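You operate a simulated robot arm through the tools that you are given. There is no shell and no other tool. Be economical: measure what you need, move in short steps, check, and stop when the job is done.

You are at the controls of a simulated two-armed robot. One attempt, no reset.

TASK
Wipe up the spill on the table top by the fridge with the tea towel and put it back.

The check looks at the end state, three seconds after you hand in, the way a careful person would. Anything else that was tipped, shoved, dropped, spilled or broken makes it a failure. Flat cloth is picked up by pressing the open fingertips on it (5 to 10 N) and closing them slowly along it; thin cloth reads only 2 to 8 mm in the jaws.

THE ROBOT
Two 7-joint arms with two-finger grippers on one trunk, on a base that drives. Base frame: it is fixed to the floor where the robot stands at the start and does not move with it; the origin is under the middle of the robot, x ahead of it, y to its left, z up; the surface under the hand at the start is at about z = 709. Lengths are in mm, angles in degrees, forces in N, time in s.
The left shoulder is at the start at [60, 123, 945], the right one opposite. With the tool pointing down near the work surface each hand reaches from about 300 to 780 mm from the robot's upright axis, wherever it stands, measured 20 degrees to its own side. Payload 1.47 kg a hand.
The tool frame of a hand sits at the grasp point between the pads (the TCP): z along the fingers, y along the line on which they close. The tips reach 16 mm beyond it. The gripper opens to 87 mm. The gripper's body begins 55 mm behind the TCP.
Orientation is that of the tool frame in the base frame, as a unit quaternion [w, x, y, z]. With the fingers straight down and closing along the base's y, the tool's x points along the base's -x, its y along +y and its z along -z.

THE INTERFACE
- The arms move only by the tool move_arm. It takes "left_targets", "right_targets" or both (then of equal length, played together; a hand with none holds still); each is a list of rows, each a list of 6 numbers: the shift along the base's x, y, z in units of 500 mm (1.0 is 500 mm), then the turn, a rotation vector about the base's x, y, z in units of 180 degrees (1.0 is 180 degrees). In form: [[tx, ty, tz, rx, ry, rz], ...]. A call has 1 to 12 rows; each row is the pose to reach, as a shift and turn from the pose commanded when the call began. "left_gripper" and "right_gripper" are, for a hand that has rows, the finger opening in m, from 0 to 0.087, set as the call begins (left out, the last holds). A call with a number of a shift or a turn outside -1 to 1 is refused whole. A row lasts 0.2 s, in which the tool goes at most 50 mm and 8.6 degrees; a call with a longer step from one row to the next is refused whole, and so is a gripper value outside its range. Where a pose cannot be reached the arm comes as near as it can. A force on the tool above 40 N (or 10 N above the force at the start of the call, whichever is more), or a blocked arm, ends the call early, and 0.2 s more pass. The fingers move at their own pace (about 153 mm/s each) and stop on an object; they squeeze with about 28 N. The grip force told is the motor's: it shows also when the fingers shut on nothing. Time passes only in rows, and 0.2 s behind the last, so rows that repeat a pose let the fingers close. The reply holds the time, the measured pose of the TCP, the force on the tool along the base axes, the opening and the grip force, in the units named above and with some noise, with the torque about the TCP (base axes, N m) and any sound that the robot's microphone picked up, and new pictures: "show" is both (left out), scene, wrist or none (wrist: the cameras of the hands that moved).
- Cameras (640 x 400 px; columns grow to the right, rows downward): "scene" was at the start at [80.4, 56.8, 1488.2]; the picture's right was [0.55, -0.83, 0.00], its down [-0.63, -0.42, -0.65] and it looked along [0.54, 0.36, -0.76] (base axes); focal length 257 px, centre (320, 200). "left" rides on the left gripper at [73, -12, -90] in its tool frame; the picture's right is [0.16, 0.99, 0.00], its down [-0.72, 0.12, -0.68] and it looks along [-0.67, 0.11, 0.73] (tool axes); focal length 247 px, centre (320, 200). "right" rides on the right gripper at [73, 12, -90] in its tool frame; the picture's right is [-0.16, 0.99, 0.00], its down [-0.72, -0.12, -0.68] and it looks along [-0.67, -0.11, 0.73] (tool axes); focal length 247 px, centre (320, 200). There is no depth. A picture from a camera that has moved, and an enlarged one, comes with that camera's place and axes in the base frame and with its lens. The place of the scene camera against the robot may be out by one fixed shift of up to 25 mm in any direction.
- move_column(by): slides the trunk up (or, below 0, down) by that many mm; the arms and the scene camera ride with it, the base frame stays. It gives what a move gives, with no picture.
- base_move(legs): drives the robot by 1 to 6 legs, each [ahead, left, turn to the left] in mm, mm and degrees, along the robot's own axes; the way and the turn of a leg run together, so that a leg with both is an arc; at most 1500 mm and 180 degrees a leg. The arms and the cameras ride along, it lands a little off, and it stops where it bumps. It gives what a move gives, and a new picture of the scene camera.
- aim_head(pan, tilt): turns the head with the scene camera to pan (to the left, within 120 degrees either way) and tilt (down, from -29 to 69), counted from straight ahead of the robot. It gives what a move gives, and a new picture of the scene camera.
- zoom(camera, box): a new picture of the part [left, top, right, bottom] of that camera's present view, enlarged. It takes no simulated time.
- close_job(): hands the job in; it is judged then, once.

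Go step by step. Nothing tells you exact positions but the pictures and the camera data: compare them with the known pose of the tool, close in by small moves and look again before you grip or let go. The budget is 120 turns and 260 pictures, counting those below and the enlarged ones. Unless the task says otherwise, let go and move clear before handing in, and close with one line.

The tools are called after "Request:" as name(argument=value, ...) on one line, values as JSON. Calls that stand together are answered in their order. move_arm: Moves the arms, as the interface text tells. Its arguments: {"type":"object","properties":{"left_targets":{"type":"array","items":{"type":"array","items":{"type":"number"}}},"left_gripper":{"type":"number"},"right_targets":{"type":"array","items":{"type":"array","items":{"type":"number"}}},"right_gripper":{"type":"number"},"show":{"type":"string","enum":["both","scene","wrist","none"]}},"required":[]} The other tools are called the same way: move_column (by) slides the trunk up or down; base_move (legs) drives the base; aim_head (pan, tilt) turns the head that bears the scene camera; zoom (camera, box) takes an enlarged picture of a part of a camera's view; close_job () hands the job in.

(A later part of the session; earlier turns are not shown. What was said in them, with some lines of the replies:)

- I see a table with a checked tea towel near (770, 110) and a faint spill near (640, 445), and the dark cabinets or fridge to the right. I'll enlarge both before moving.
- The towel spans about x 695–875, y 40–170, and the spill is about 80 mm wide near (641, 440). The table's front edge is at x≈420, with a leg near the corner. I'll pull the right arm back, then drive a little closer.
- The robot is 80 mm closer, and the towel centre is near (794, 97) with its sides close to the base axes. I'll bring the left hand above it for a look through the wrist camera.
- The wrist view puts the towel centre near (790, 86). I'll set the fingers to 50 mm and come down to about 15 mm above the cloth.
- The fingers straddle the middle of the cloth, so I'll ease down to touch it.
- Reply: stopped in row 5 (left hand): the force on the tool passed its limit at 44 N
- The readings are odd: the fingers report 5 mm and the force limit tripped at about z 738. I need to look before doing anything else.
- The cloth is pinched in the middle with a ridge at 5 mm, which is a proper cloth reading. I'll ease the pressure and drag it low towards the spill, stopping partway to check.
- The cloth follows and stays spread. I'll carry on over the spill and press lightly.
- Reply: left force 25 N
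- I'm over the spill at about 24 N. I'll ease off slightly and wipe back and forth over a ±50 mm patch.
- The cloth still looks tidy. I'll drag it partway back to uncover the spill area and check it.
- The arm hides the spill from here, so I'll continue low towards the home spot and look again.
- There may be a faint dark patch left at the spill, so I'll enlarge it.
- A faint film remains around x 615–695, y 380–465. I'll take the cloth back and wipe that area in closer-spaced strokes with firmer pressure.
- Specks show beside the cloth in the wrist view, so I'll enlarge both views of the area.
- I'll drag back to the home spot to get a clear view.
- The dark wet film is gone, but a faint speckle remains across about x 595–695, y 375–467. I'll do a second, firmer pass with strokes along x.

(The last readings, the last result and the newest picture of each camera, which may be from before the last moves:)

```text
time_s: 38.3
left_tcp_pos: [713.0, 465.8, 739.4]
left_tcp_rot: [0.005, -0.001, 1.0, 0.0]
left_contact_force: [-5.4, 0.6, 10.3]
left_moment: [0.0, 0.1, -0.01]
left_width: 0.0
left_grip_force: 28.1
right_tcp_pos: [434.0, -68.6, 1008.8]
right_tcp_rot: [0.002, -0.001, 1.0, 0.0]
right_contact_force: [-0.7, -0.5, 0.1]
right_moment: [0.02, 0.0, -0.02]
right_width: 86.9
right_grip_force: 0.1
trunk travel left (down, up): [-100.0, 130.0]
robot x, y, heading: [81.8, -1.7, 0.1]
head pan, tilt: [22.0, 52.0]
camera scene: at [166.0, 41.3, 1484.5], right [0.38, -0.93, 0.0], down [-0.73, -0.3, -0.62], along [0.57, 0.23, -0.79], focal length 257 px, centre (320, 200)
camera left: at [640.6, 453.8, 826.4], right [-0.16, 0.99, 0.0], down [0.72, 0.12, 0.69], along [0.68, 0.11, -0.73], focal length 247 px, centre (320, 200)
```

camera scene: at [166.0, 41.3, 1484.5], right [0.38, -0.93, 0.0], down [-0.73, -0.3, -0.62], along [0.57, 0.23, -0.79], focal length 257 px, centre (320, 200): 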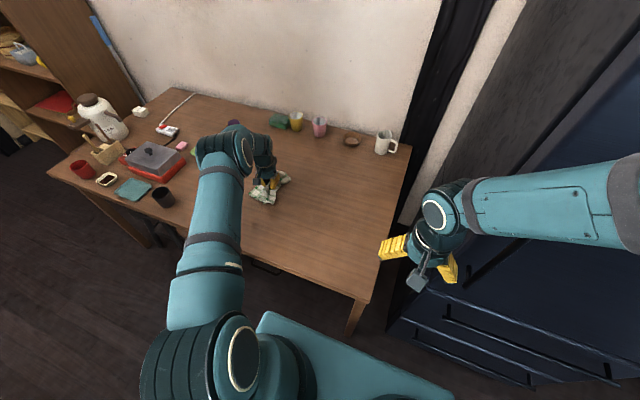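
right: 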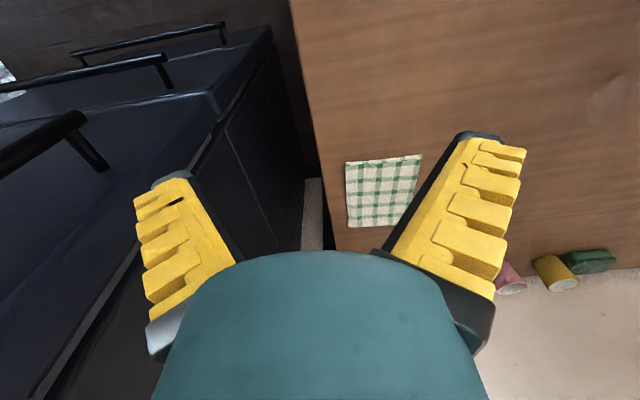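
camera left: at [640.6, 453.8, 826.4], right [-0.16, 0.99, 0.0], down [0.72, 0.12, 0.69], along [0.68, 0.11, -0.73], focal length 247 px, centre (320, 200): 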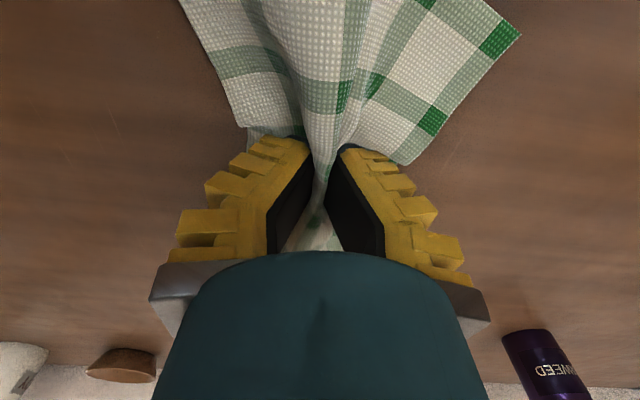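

That pass is done. I'll drag the cloth home and inspect again.

Request:
move_arm(left_targets=[[0.014, -0.066, 0.008, 0, 0, 0], [0.028, -0.132, 0.008, 0, 0, 0], [0.042, -0.198, 0.008, 0, 0, 0], [0.056, -0.264, 0.008, 0, 0, 0], [0.07, -0.33, 0.008, 0, 0, 0], [0.084, -0.396, 0.008, 0, 0, 0], [0.098, -0.462, 0.008, 0, 0, 0], [0.112, -0.528, 0.008, 0, 0, 0], [0.126, -0.594, 0.008, 0, 0, 0], [0.14, -0.66, 0.008, 0, 0, 0], [0.154, -0.726, 0.008, 0, 0, 0], [0.16, -0.762, 0.008, 0, 0, 0]], left_gripper=0, show="both")

Request:
zoom(camera="scene", box=[240, 170, 310, 214])

```text
time_s: 40.9
left_tcp_pos: [794.0, 79.2, 741.0]
left_tcp_rot: [0.005, -0.001, 1.0, -0.001]
left_contact_force: [-0.5, 1.5, 1.2]
left_moment: [-0.01, -0.01, 0.01]
left_width: 0.0
left_grip_force: 28.0
right_tcp_pos: [434.8, -67.1, 1007.9]
right_tcp_rot: [0.001, -0.001, 1.0, 0.0]
right_contact_force: [-0.2, 0.3, 0.1]
right_moment: [0.0, -0.01, 0.02]
right_width: 86.8
right_grip_force: 0.1
trunk travel left (down, up): [-100.0, 130.0]
robot x, y, heading: [82.3, -2.0, -0.0]
head pan, tilt: [22.0, 52.0]
camera scene: at [167.2, 41.9, 1484.5], right [0.38, -0.93, 0.0], down [-0.73, -0.3, -0.62], along [0.57, 0.23, -0.79], focal length 257 px, centre (320, 200)
camera left: at [720.2, 68.7, 828.5], right [-0.16, 0.99, 0.0], down [0.72, 0.12, 0.69], along [0.68, 0.11, -0.73], focal length 247 px, centre (320, 200)
```

scene: 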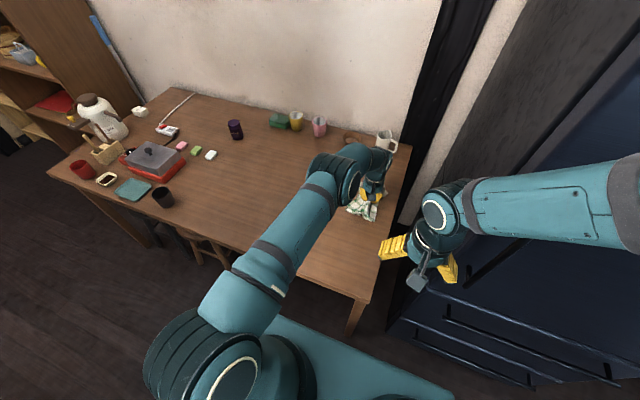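
left: 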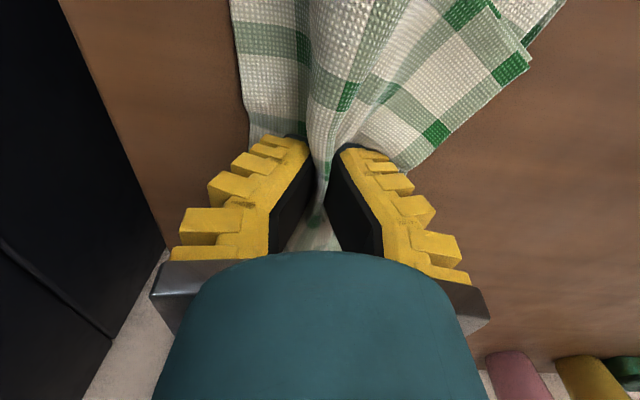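

```text
9.09 times, centred on (275, 192) of scene
camera zoom: at [167.2, 41.9, 1484.5], right [0.38, -0.93, 0.0], down [-0.73, -0.3, -0.62], along [0.57, 0.23, -0.79], focal length 2338 px, centre (729, 273)
```

zoom: 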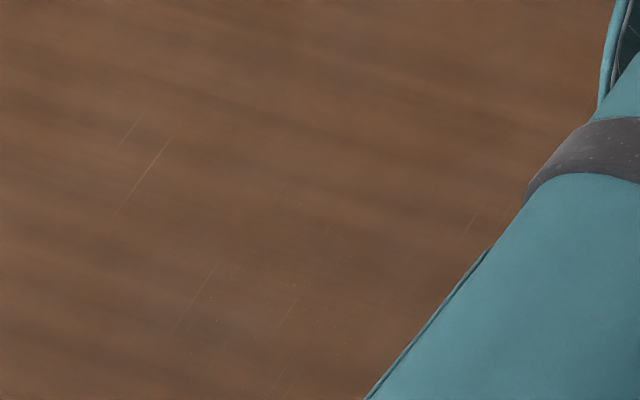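

Only a few specks are left. One last pass with cross strokes, extended to y≈495, should finish it.

Request:
move_arm(left_targets=[[-0.02, 0.07, 0, 0, 0, 0], [-0.04, 0.14, 0, 0, 0, 0], [-0.06, 0.21, 0, 0, 0, 0], [-0.09, 0.28, 0, 0, 0, 0], [-0.11, 0.35, 0, 0, 0, 0], [-0.13, 0.42, 0, 0, 0, 0], [-0.15, 0.49, 0, 0, 0, 0], [-0.18, 0.56, 0, 0, 0, 0], [-0.18, 0.56, -0.01, 0, 0, 0]], left_gripper=0, show="none")

Request:
move_arm(left_targets=[[0, 0.09, 0, 0, 0, 0], [0, 0.18, 0, 0, 0, 0], [0, 0.26, 0, 0, 0, 0], [-0.04, 0.26, 0, 0, 0, 0], [-0.04, 0.18, 0, 0, 0, 0], [-0.04, 0.09, 0, 0, 0, 0], [-0.04, 0.0, 0, 0, 0, 0], [-0.08, 0.0, 0, 0, 0, 0], [-0.08, 0.09, 0, 0, 0, 0], [-0.08, 0.18, 0, 0, 0, 0], [-0.08, 0.26, 0, 0, 0, 0], [-0.12, 0.26, 0, 0, 0, 0]], left_gripper=0, show="none")

Request:
move_arm(left_targets=[[0, -0.09, 0, 0, 0, 0], [0, -0.18, 0, 0, 0, 0], [0, -0.26, 0, 0, 0, 0], [-0.04, -0.26, 0, 0, 0, 0], [-0.04, -0.18, 0, 0, 0, 0], [-0.04, -0.09, 0, 0, 0, 0], [-0.04, 0, 0, 0, 0, 0], [-0.08, 0, 0, 0, 0, 0], [-0.08, -0.09, 0, 0, 0, 0], [-0.08, -0.18, 0, 0, 0, 0], [-0.08, -0.26, 0, 0, 0, 0], [-0.12, -0.26, 0, 0, 0, 0]], left_gripper=0, show="none")

Request:
move_arm(left_targets=[[0, 0.09, 0, 0, 0, 0], [0, 0.18, 0, 0, 0, 0], [0, 0.25, 0, 0, 0, 0], [0.08, 0.2, 0, 0, 0, 0], [0.08, 0.11, 0, 0, 0, 0], [0.08, 0.03, 0, 0, 0, 0]], left_gripper=0)

```text
time_s: 42.9
left_tcp_pos: [708.5, 362.0, 737.1]
left_tcp_rot: [0.008, -0.001, 1.0, 0.001]
left_contact_force: [1.4, -2.0, 21.8]
left_moment: [0.02, 0.06, 0.01]
left_width: 1.4
left_grip_force: 28.4
right_tcp_pos: [432.5, -67.6, 1007.9]
right_tcp_rot: [0.001, 0.0, 1.0, 0.001]
right_contact_force: [1.2, 0.0, -0.5]
right_moment: [0.03, -0.01, -0.01]
right_width: 87.1
right_grip_force: 0.1
trunk travel left (down, up): [-100.0, 130.0]
robot x, y, heading: [76.5, 1.8, 0.1]
head pan, tilt: [22.0, 52.0]
```

```text
time_s: 45.5
left_tcp_pos: [646.8, 495.1, 736.7]
left_tcp_rot: [0.009, -0.001, 1.0, 0.002]
left_contact_force: [14.9, -0.5, 32.1]
left_moment: [0.06, -0.15, 0.0]
left_width: 5.1
left_grip_force: 27.8
right_tcp_pos: [432.7, -68.0, 1009.4]
right_tcp_rot: [0.0, -0.001, 1.0, 0.001]
right_contact_force: [-0.4, -0.3, -0.4]
right_moment: [-0.01, -0.02, -0.03]
right_width: 87.1
right_grip_force: 0.0
trunk travel left (down, up): [-100.0, 130.0]
robot x, y, heading: [83.1, 0.0, 0.0]
head pan, tilt: [22.0, 52.0]
```

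```text
time_s: 48.1
left_tcp_pos: [586.4, 362.4, 737.0]
left_tcp_rot: [0.008, 0.0, 1.0, -0.001]
left_contact_force: [11.3, -0.6, 25.8]
left_moment: [0.08, -0.12, -0.08]
left_width: 2.9
left_grip_force: 27.8
right_tcp_pos: [433.8, -68.7, 1008.7]
right_tcp_rot: [0.0, 0.0, 1.0, 0.0]
right_contact_force: [-0.8, 0.0, 1.5]
right_moment: [0.0, 0.01, 0.02]
right_width: 86.9
right_grip_force: 0.0
trunk travel left (down, up): [-100.0, 130.0]
robot x, y, heading: [83.8, -1.1, -0.2]
head pan, tilt: [22.0, 52.0]
```

```text
time_s: 49.5
left_tcp_pos: [626.0, 377.2, 738.1]
left_tcp_rot: [0.005, -0.002, 1.0, 0.0]
left_contact_force: [1.7, 6.0, 16.3]
left_moment: [0.13, -0.03, -0.03]
left_width: 1.9
left_grip_force: 27.9
right_tcp_pos: [434.8, -68.4, 1008.3]
right_tcp_rot: [0.001, -0.002, 1.0, 0.001]
right_contact_force: [0.8, -0.3, -1.0]
right_moment: [0.0, 0.0, 0.01]
right_width: 86.9
right_grip_force: 0.1
trunk travel left (down, up): [-100.0, 130.0]
robot x, y, heading: [79.9, 2.6, -0.1]
head pan, tilt: [22.0, 52.0]
camera scene: at [166.5, 40.9, 1484.6], right [0.38, -0.93, 0.0], down [-0.73, -0.3, -0.62], along [0.57, 0.23, -0.79], focal length 257 px, centre (320, 200)
camera left: at [553.3, 365.6, 825.5], right [-0.16, 0.99, 0.0], down [0.72, 0.12, 0.69], along [0.68, 0.11, -0.73], focal length 247 px, centre (320, 200)
```

scene: 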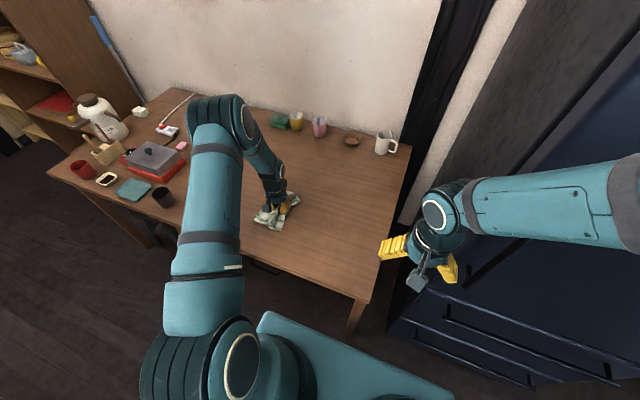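
left: 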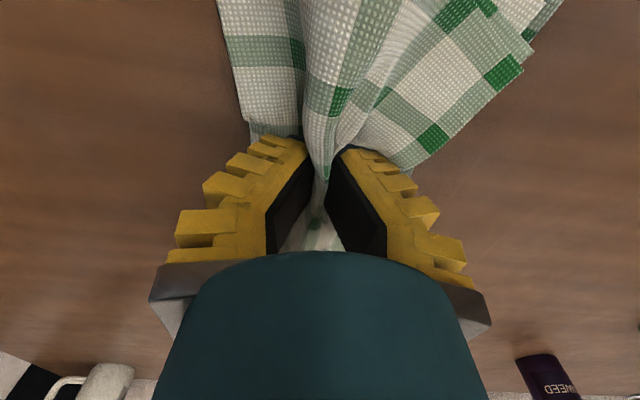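

Now back home: I'll aim for TCP (794, 85) with light contact and check the spill area.

Request:
move_arm(left_targets=[[0.034, -0.058, 0.008, 0, 0, 0], [0.067, -0.117, 0.01, 0, 0, 0], [0.1, -0.175, 0.01, 0, 0, 0], [0.134, -0.234, 0.01, 0, 0, 0], [0.168, -0.292, 0.01, 0, 0, 0], [0.2, -0.35, 0.01, 0, 0, 0], [0.235, -0.409, 0.01, 0, 0, 0], [0.269, -0.467, 0.01, 0, 0, 0], [0.302, -0.526, 0.01, 0, 0, 0], [0.334, -0.584, 0.01, 0, 0, 0], [0.334, -0.584, 0.01, 0, 0, 0]], left_gripper=0, show="wrist")

Request:
zoom(camera="scene", box=[240, 170, 310, 214])

Request:
zoom(camera="scene", box=[320, 150, 420, 240])

```text
time_s: 51.9
left_tcp_pos: [788.6, 88.2, 740.5]
left_tcp_rot: [0.004, -0.001, 1.0, -0.001]
left_contact_force: [0.4, 0.3, 0.3]
left_moment: [-0.01, 0.04, 0.01]
left_width: 0.1
left_grip_force: 28.1
right_tcp_pos: [434.1, -67.1, 1007.6]
right_tcp_rot: [0.0, -0.001, 1.0, 0.0]
right_contact_force: [-0.5, 0.0, 0.5]
right_moment: [-0.01, -0.01, 0.0]
right_width: 87.3
right_grip_force: 0.0
trunk travel left (down, up): [-100.0, 130.0]
robot x, y, heading: [82.3, 2.0, 0.2]
head pan, tilt: [22.0, 52.0]
camera left: at [718.1, 75.9, 829.2], right [-0.16, 0.99, 0.0], down [0.72, 0.12, 0.69], along [0.68, 0.11, -0.73], focal length 247 px, centre (320, 200)
```

left: 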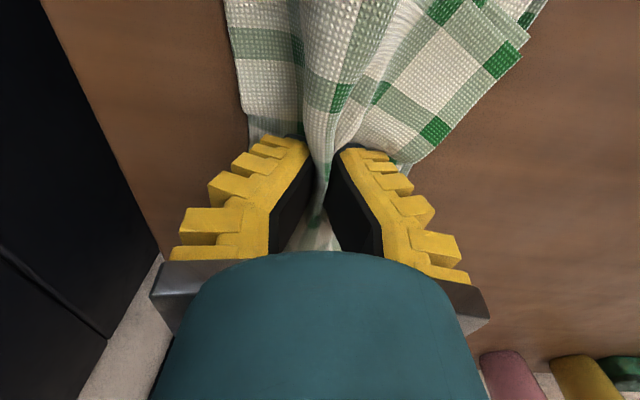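

```text
9.09 times, centred on (275, 192) of scene
camera zoom: at [167.2, 42.3, 1484.5], right [0.38, -0.93, 0.0], down [-0.73, -0.3, -0.62], along [0.57, 0.23, -0.79], focal length 2338 px, centre (729, 273)
```

zoom: 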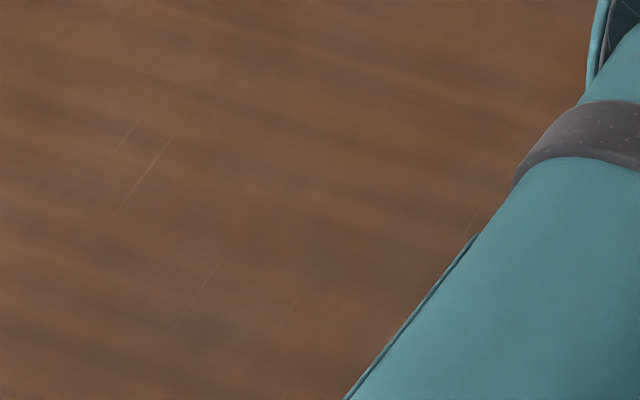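

```text
4.44 times, centred on (370, 195) of scene
camera zoom: at [167.2, 42.3, 1484.5], right [0.38, -0.93, 0.0], down [-0.73, -0.3, -0.62], along [0.57, 0.23, -0.79], focal length 1143 px, centre (98, 222)
```

zoom: 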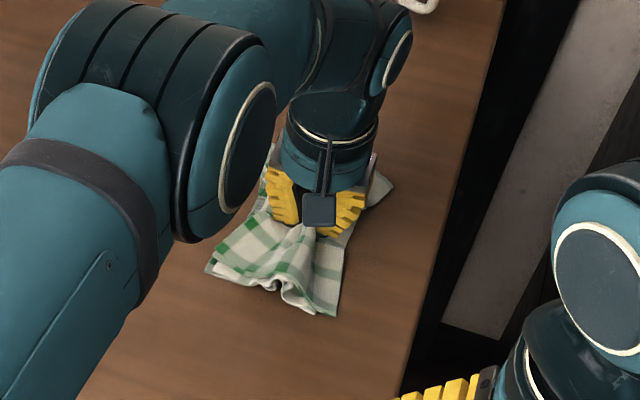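

The spill area is now clean. I'll nudge the cloth exactly home, then open the fingers with slight pressure so the ridge spreads out again.

Request:
move_arm(left_targets=[[0.012, -0.01, 0, 0, 0, 0], [0.012, -0.01, -0.006, 0, 0, 0], [0.012, -0.01, -0.006, 0, 0, 0]], left_gripper=0, show="none")

Request:
move_arm(left_targets=[[0, 0, 0, 0, 0, 0], [0, 0, 0, 0, 0, 0]], left_gripper=0.03, show="wrist")

```text
time_s: 52.7
left_tcp_pos: [797.0, 82.9, 738.6]
left_tcp_rot: [0.006, -0.001, 1.0, 0.0]
left_contact_force: [0.1, 1.5, 7.2]
left_moment: [0.05, 0.0, 0.02]
left_width: 0.0
left_grip_force: 27.5
right_tcp_pos: [433.2, -69.0, 1008.6]
right_tcp_rot: [0.0, 0.0, 1.0, 0.0]
right_contact_force: [0.1, 0.6, -0.8]
right_moment: [-0.01, -0.02, -0.01]
right_width: 87.0
right_grip_force: 0.0
trunk travel left (down, up): [-100.0, 130.0]
robot x, y, heading: [82.4, 0.2, 0.2]
head pan, tilt: [22.0, 52.0]
```

```text
time_s: 53.3
left_tcp_pos: [795.7, 84.4, 739.4]
left_tcp_rot: [0.004, -0.002, 1.0, 0.0]
left_contact_force: [0.3, -0.1, 6.0]
left_moment: [0.03, -0.02, -0.03]
left_width: 33.6
left_grip_force: 3.0
right_tcp_pos: [433.6, -68.0, 1009.7]
right_tcp_rot: [0.0, -0.001, 1.0, 0.0]
right_contact_force: [-0.5, 0.7, 0.1]
right_moment: [0.02, 0.03, 0.03]
right_width: 86.9
right_grip_force: 0.0
trunk travel left (down, up): [-100.0, 130.0]
robot x, y, heading: [79.5, 0.9, 0.2]
head pan, tilt: [22.0, 52.0]
camera left: at [724.0, 71.6, 826.7], right [-0.16, 0.99, 0.0], down [0.72, 0.12, 0.69], along [0.68, 0.11, -0.73], focal length 247 px, centre (320, 200)
```

left: 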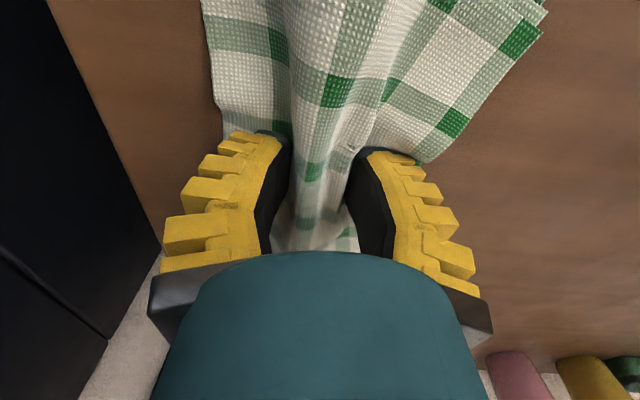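

The ridge is opening out with the fingers, so I'll open further under the same light press.

Request:
move_arm(left_targets=[[0, 0, -0.001, 0, 0, 0], [0, 0, -0.001, 0, 0, 0]], left_gripper=0.06, show="wrist")

```text
time_s: 53.9
left_tcp_pos: [796.0, 83.3, 737.7]
left_tcp_rot: [0.005, 0.0, 1.0, -0.001]
left_contact_force: [0.1, -0.4, -0.3]
left_moment: [0.01, -0.01, 0.03]
left_width: 64.7
left_grip_force: 3.5
right_tcp_pos: [433.2, -68.1, 1009.4]
right_tcp_rot: [-0.001, -0.001, 1.0, -0.001]
right_contact_force: [-0.5, -1.3, 1.1]
right_moment: [0.0, -0.02, 0.01]
right_width: 86.8
right_grip_force: 0.0
trunk travel left (down, up): [-100.0, 130.0]
robot x, y, heading: [80.9, -1.4, -0.1]
head pan, tilt: [22.0, 52.0]
camera left: at [723.4, 71.6, 825.7], right [-0.16, 0.99, 0.0], down [0.72, 0.12, 0.69], along [0.68, 0.11, -0.73], focal length 247 px, centre (320, 200)
```

left: 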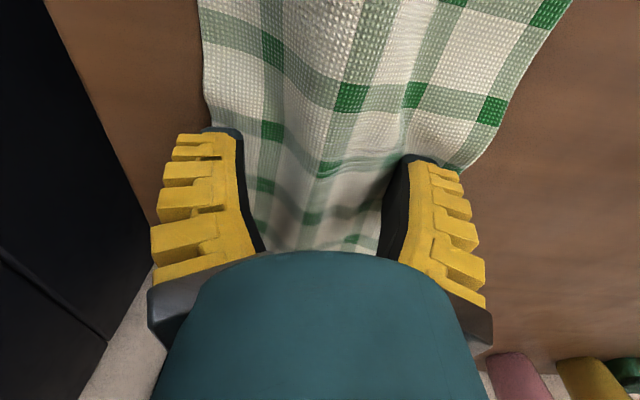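

It has spread nicely, so I'll rise to the earlier look-down height and compare.

Request:
move_arm(left_targets=[[0, 0, 0.03, 0, 0, 0], [0, 0, 0.09, 0, 0, 0], [0, 0, 0.17, 0, 0, 0], [0, 0, 0.25, 0, 0, 0], [-0.01, 0.032, 0.328, 0, 0, 0], [-0.01, 0.032, 0.328, 0, 0, 0]], left_gripper=0.06)

Request:
zoom(camera="scene", box=[320, 150, 420, 240])

```text
time_s: 55.3
left_tcp_pos: [795.3, 97.4, 900.2]
left_tcp_rot: [0.005, -0.001, 1.0, -0.001]
left_contact_force: [0.6, 0.2, 0.2]
left_moment: [0.0, -0.03, 0.04]
left_width: 64.9
left_grip_force: 3.3
right_tcp_pos: [435.1, -67.3, 1008.4]
right_tcp_rot: [0.0, 0.001, 1.0, 0.0]
right_contact_force: [-0.4, 0.3, 0.1]
right_moment: [0.02, -0.02, 0.01]
right_width: 86.9
right_grip_force: 0.0
trunk travel left (down, up): [-100.0, 130.0]
robot x, y, heading: [81.9, -0.5, 0.0]
head pan, tilt: [22.0, 52.0]
camera scene: at [167.7, 41.6, 1484.4], right [0.38, -0.93, 0.0], down [-0.73, -0.3, -0.62], along [0.57, 0.23, -0.79], focal length 257 px, centre (320, 200)
camera left: at [722.9, 85.0, 988.8], right [-0.16, 0.99, 0.0], down [0.72, 0.12, 0.69], along [0.68, 0.11, -0.73], focal length 247 px, centre (320, 200)
```

scene: 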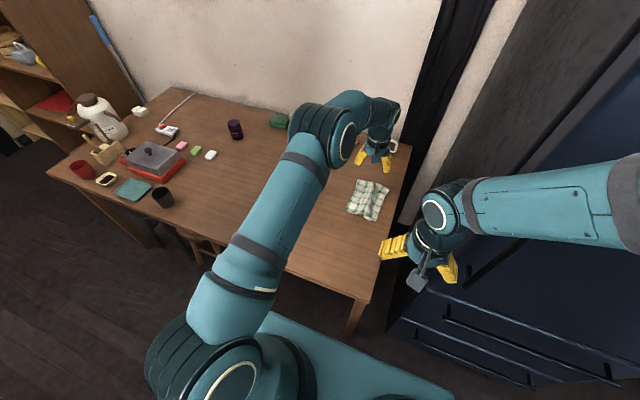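
left: 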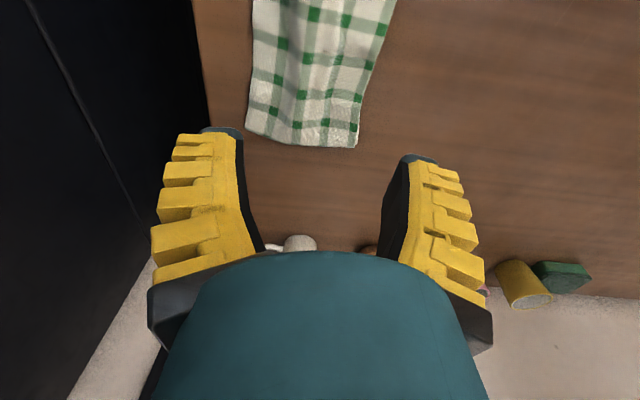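

```text
4.44 times, centred on (370, 195) of scene
camera zoom: at [167.7, 41.6, 1484.4], right [0.38, -0.93, 0.0], down [-0.73, -0.3, -0.62], along [0.57, 0.23, -0.79], focal length 1143 px, centre (98, 222)
```

zoom: 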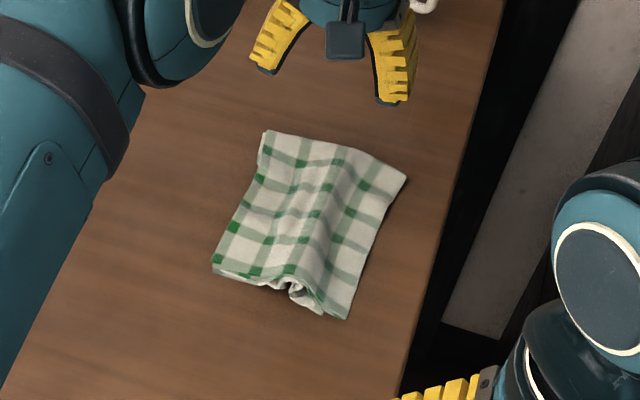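

The towel lies back in its original place, flat with only a slight ridge. I'll take the left hand back to its start area, where its camera can also see the spill spot.

Request:
move_arm(left_targets=[[-0.055, 0.058, 0, 0, 0, 0], [-0.11, 0.116, 0, 0, 0, 0], [-0.165, 0.174, 0, 0, 0, 0], [-0.22, 0.232, 0, 0, 0, 0], [-0.275, 0.29, 0, 0, 0, 0], [-0.33, 0.348, 0, 0, 0, 0], [-0.385, 0.406, 0, 0, 0, 0], [-0.44, 0.464, 0, 0, 0, 0], [-0.495, 0.522, 0, 0, 0, 0], [-0.55, 0.58, 0, 0, 0, 0], [-0.605, 0.638, 0, 0, 0, 0], [-0.66, 0.638, 0.02, 0, 0, 0]], left_gripper=0.087)

Request:
zoom(camera="left", box=[180, 120, 480, 300])

Request:
zoom(camera="scene", box=[230, 150, 330, 220])

```text
time_s: 57.9
left_tcp_pos: [461.3, 414.7, 913.1]
left_tcp_rot: [0.004, -0.001, 1.0, 0.0]
left_contact_force: [0.3, -0.7, 0.2]
left_moment: [0.0, 0.0, 0.02]
left_width: 86.9
left_grip_force: 0.1
right_tcp_pos: [434.8, -68.0, 1008.0]
right_tcp_rot: [0.0, 0.0, 1.0, 0.001]
right_contact_force: [0.2, -0.6, 0.2]
right_moment: [0.04, -0.04, 0.02]
right_width: 87.0
right_grip_force: 0.0
trunk travel left (down, up): [-100.0, 130.0]
robot x, y, heading: [80.7, 0.7, -0.1]
head pan, tilt: [22.0, 52.0]
camera scene: at [166.4, 41.4, 1484.6], right [0.38, -0.93, 0.0], down [-0.73, -0.3, -0.62], along [0.57, 0.23, -0.79], focal length 257 px, centre (320, 200)
camera left: at [388.2, 403.4, 1000.7], right [-0.16, 0.99, 0.0], down [0.72, 0.12, 0.69], along [0.68, 0.11, -0.73], focal length 247 px, centre (320, 200)
```

scene: 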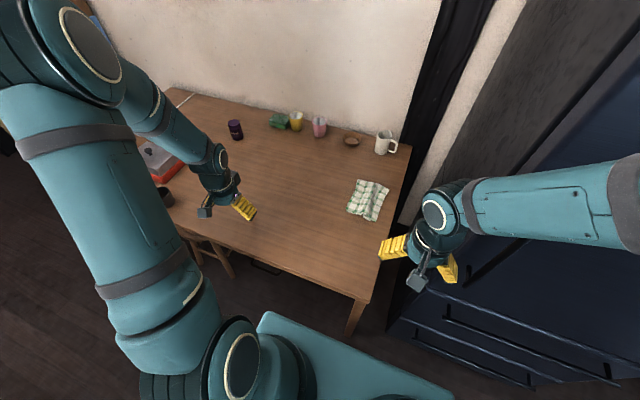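
left: 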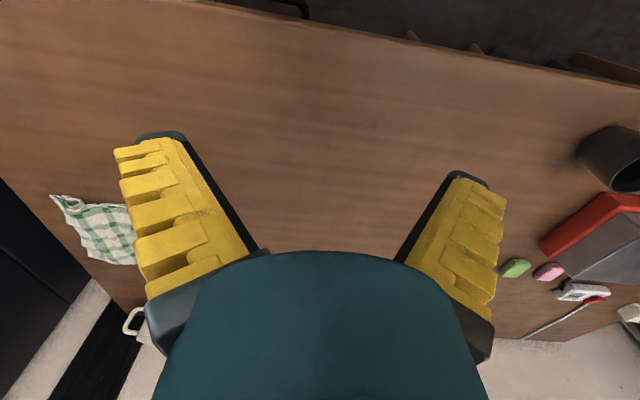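

```text
2.13 times, centred on (330, 210) of left
camera zoom: at [388.2, 403.4, 1000.7], right [-0.16, 0.99, 0.0], down [0.72, 0.12, 0.69], along [0.68, 0.11, -0.73], focal length 527 px, centre (299, 179)
```

zoom: 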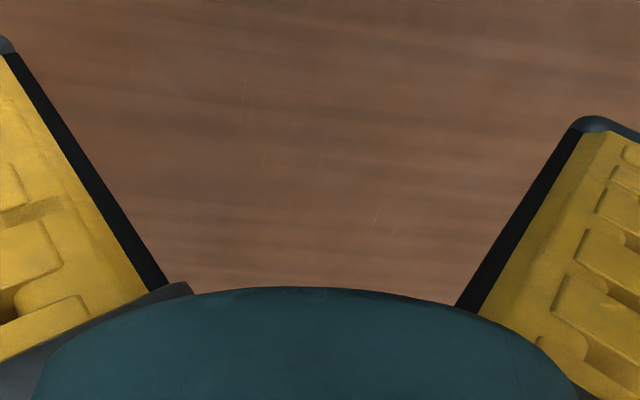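

```text
5.71 times, centred on (280, 185) of scene
camera zoom: at [166.4, 41.4, 1484.6], right [0.38, -0.93, 0.0], down [-0.73, -0.3, -0.62], along [0.57, 0.23, -0.79], focal length 1470 px, centre (549, 286)
```

zoom: 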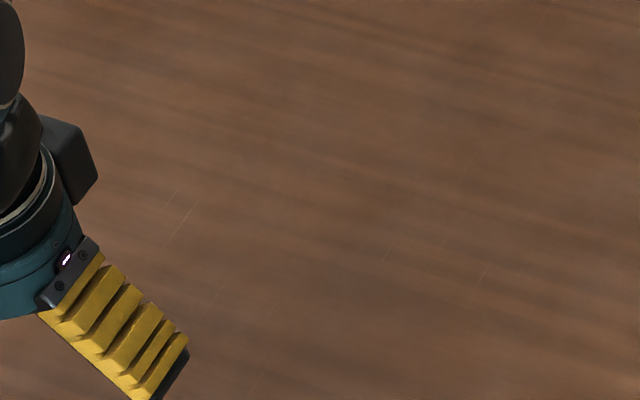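

The whole spill area is clean, the towel is back in its place, nothing else has moved, and both hands are clear, so I'm handing in.

Request:
close_job()

```text
The job is handed in.
```

The spill is wiped up and the tea towel is back where it was, flat apart from a slight ridge; nothing else was disturbed that I could see.
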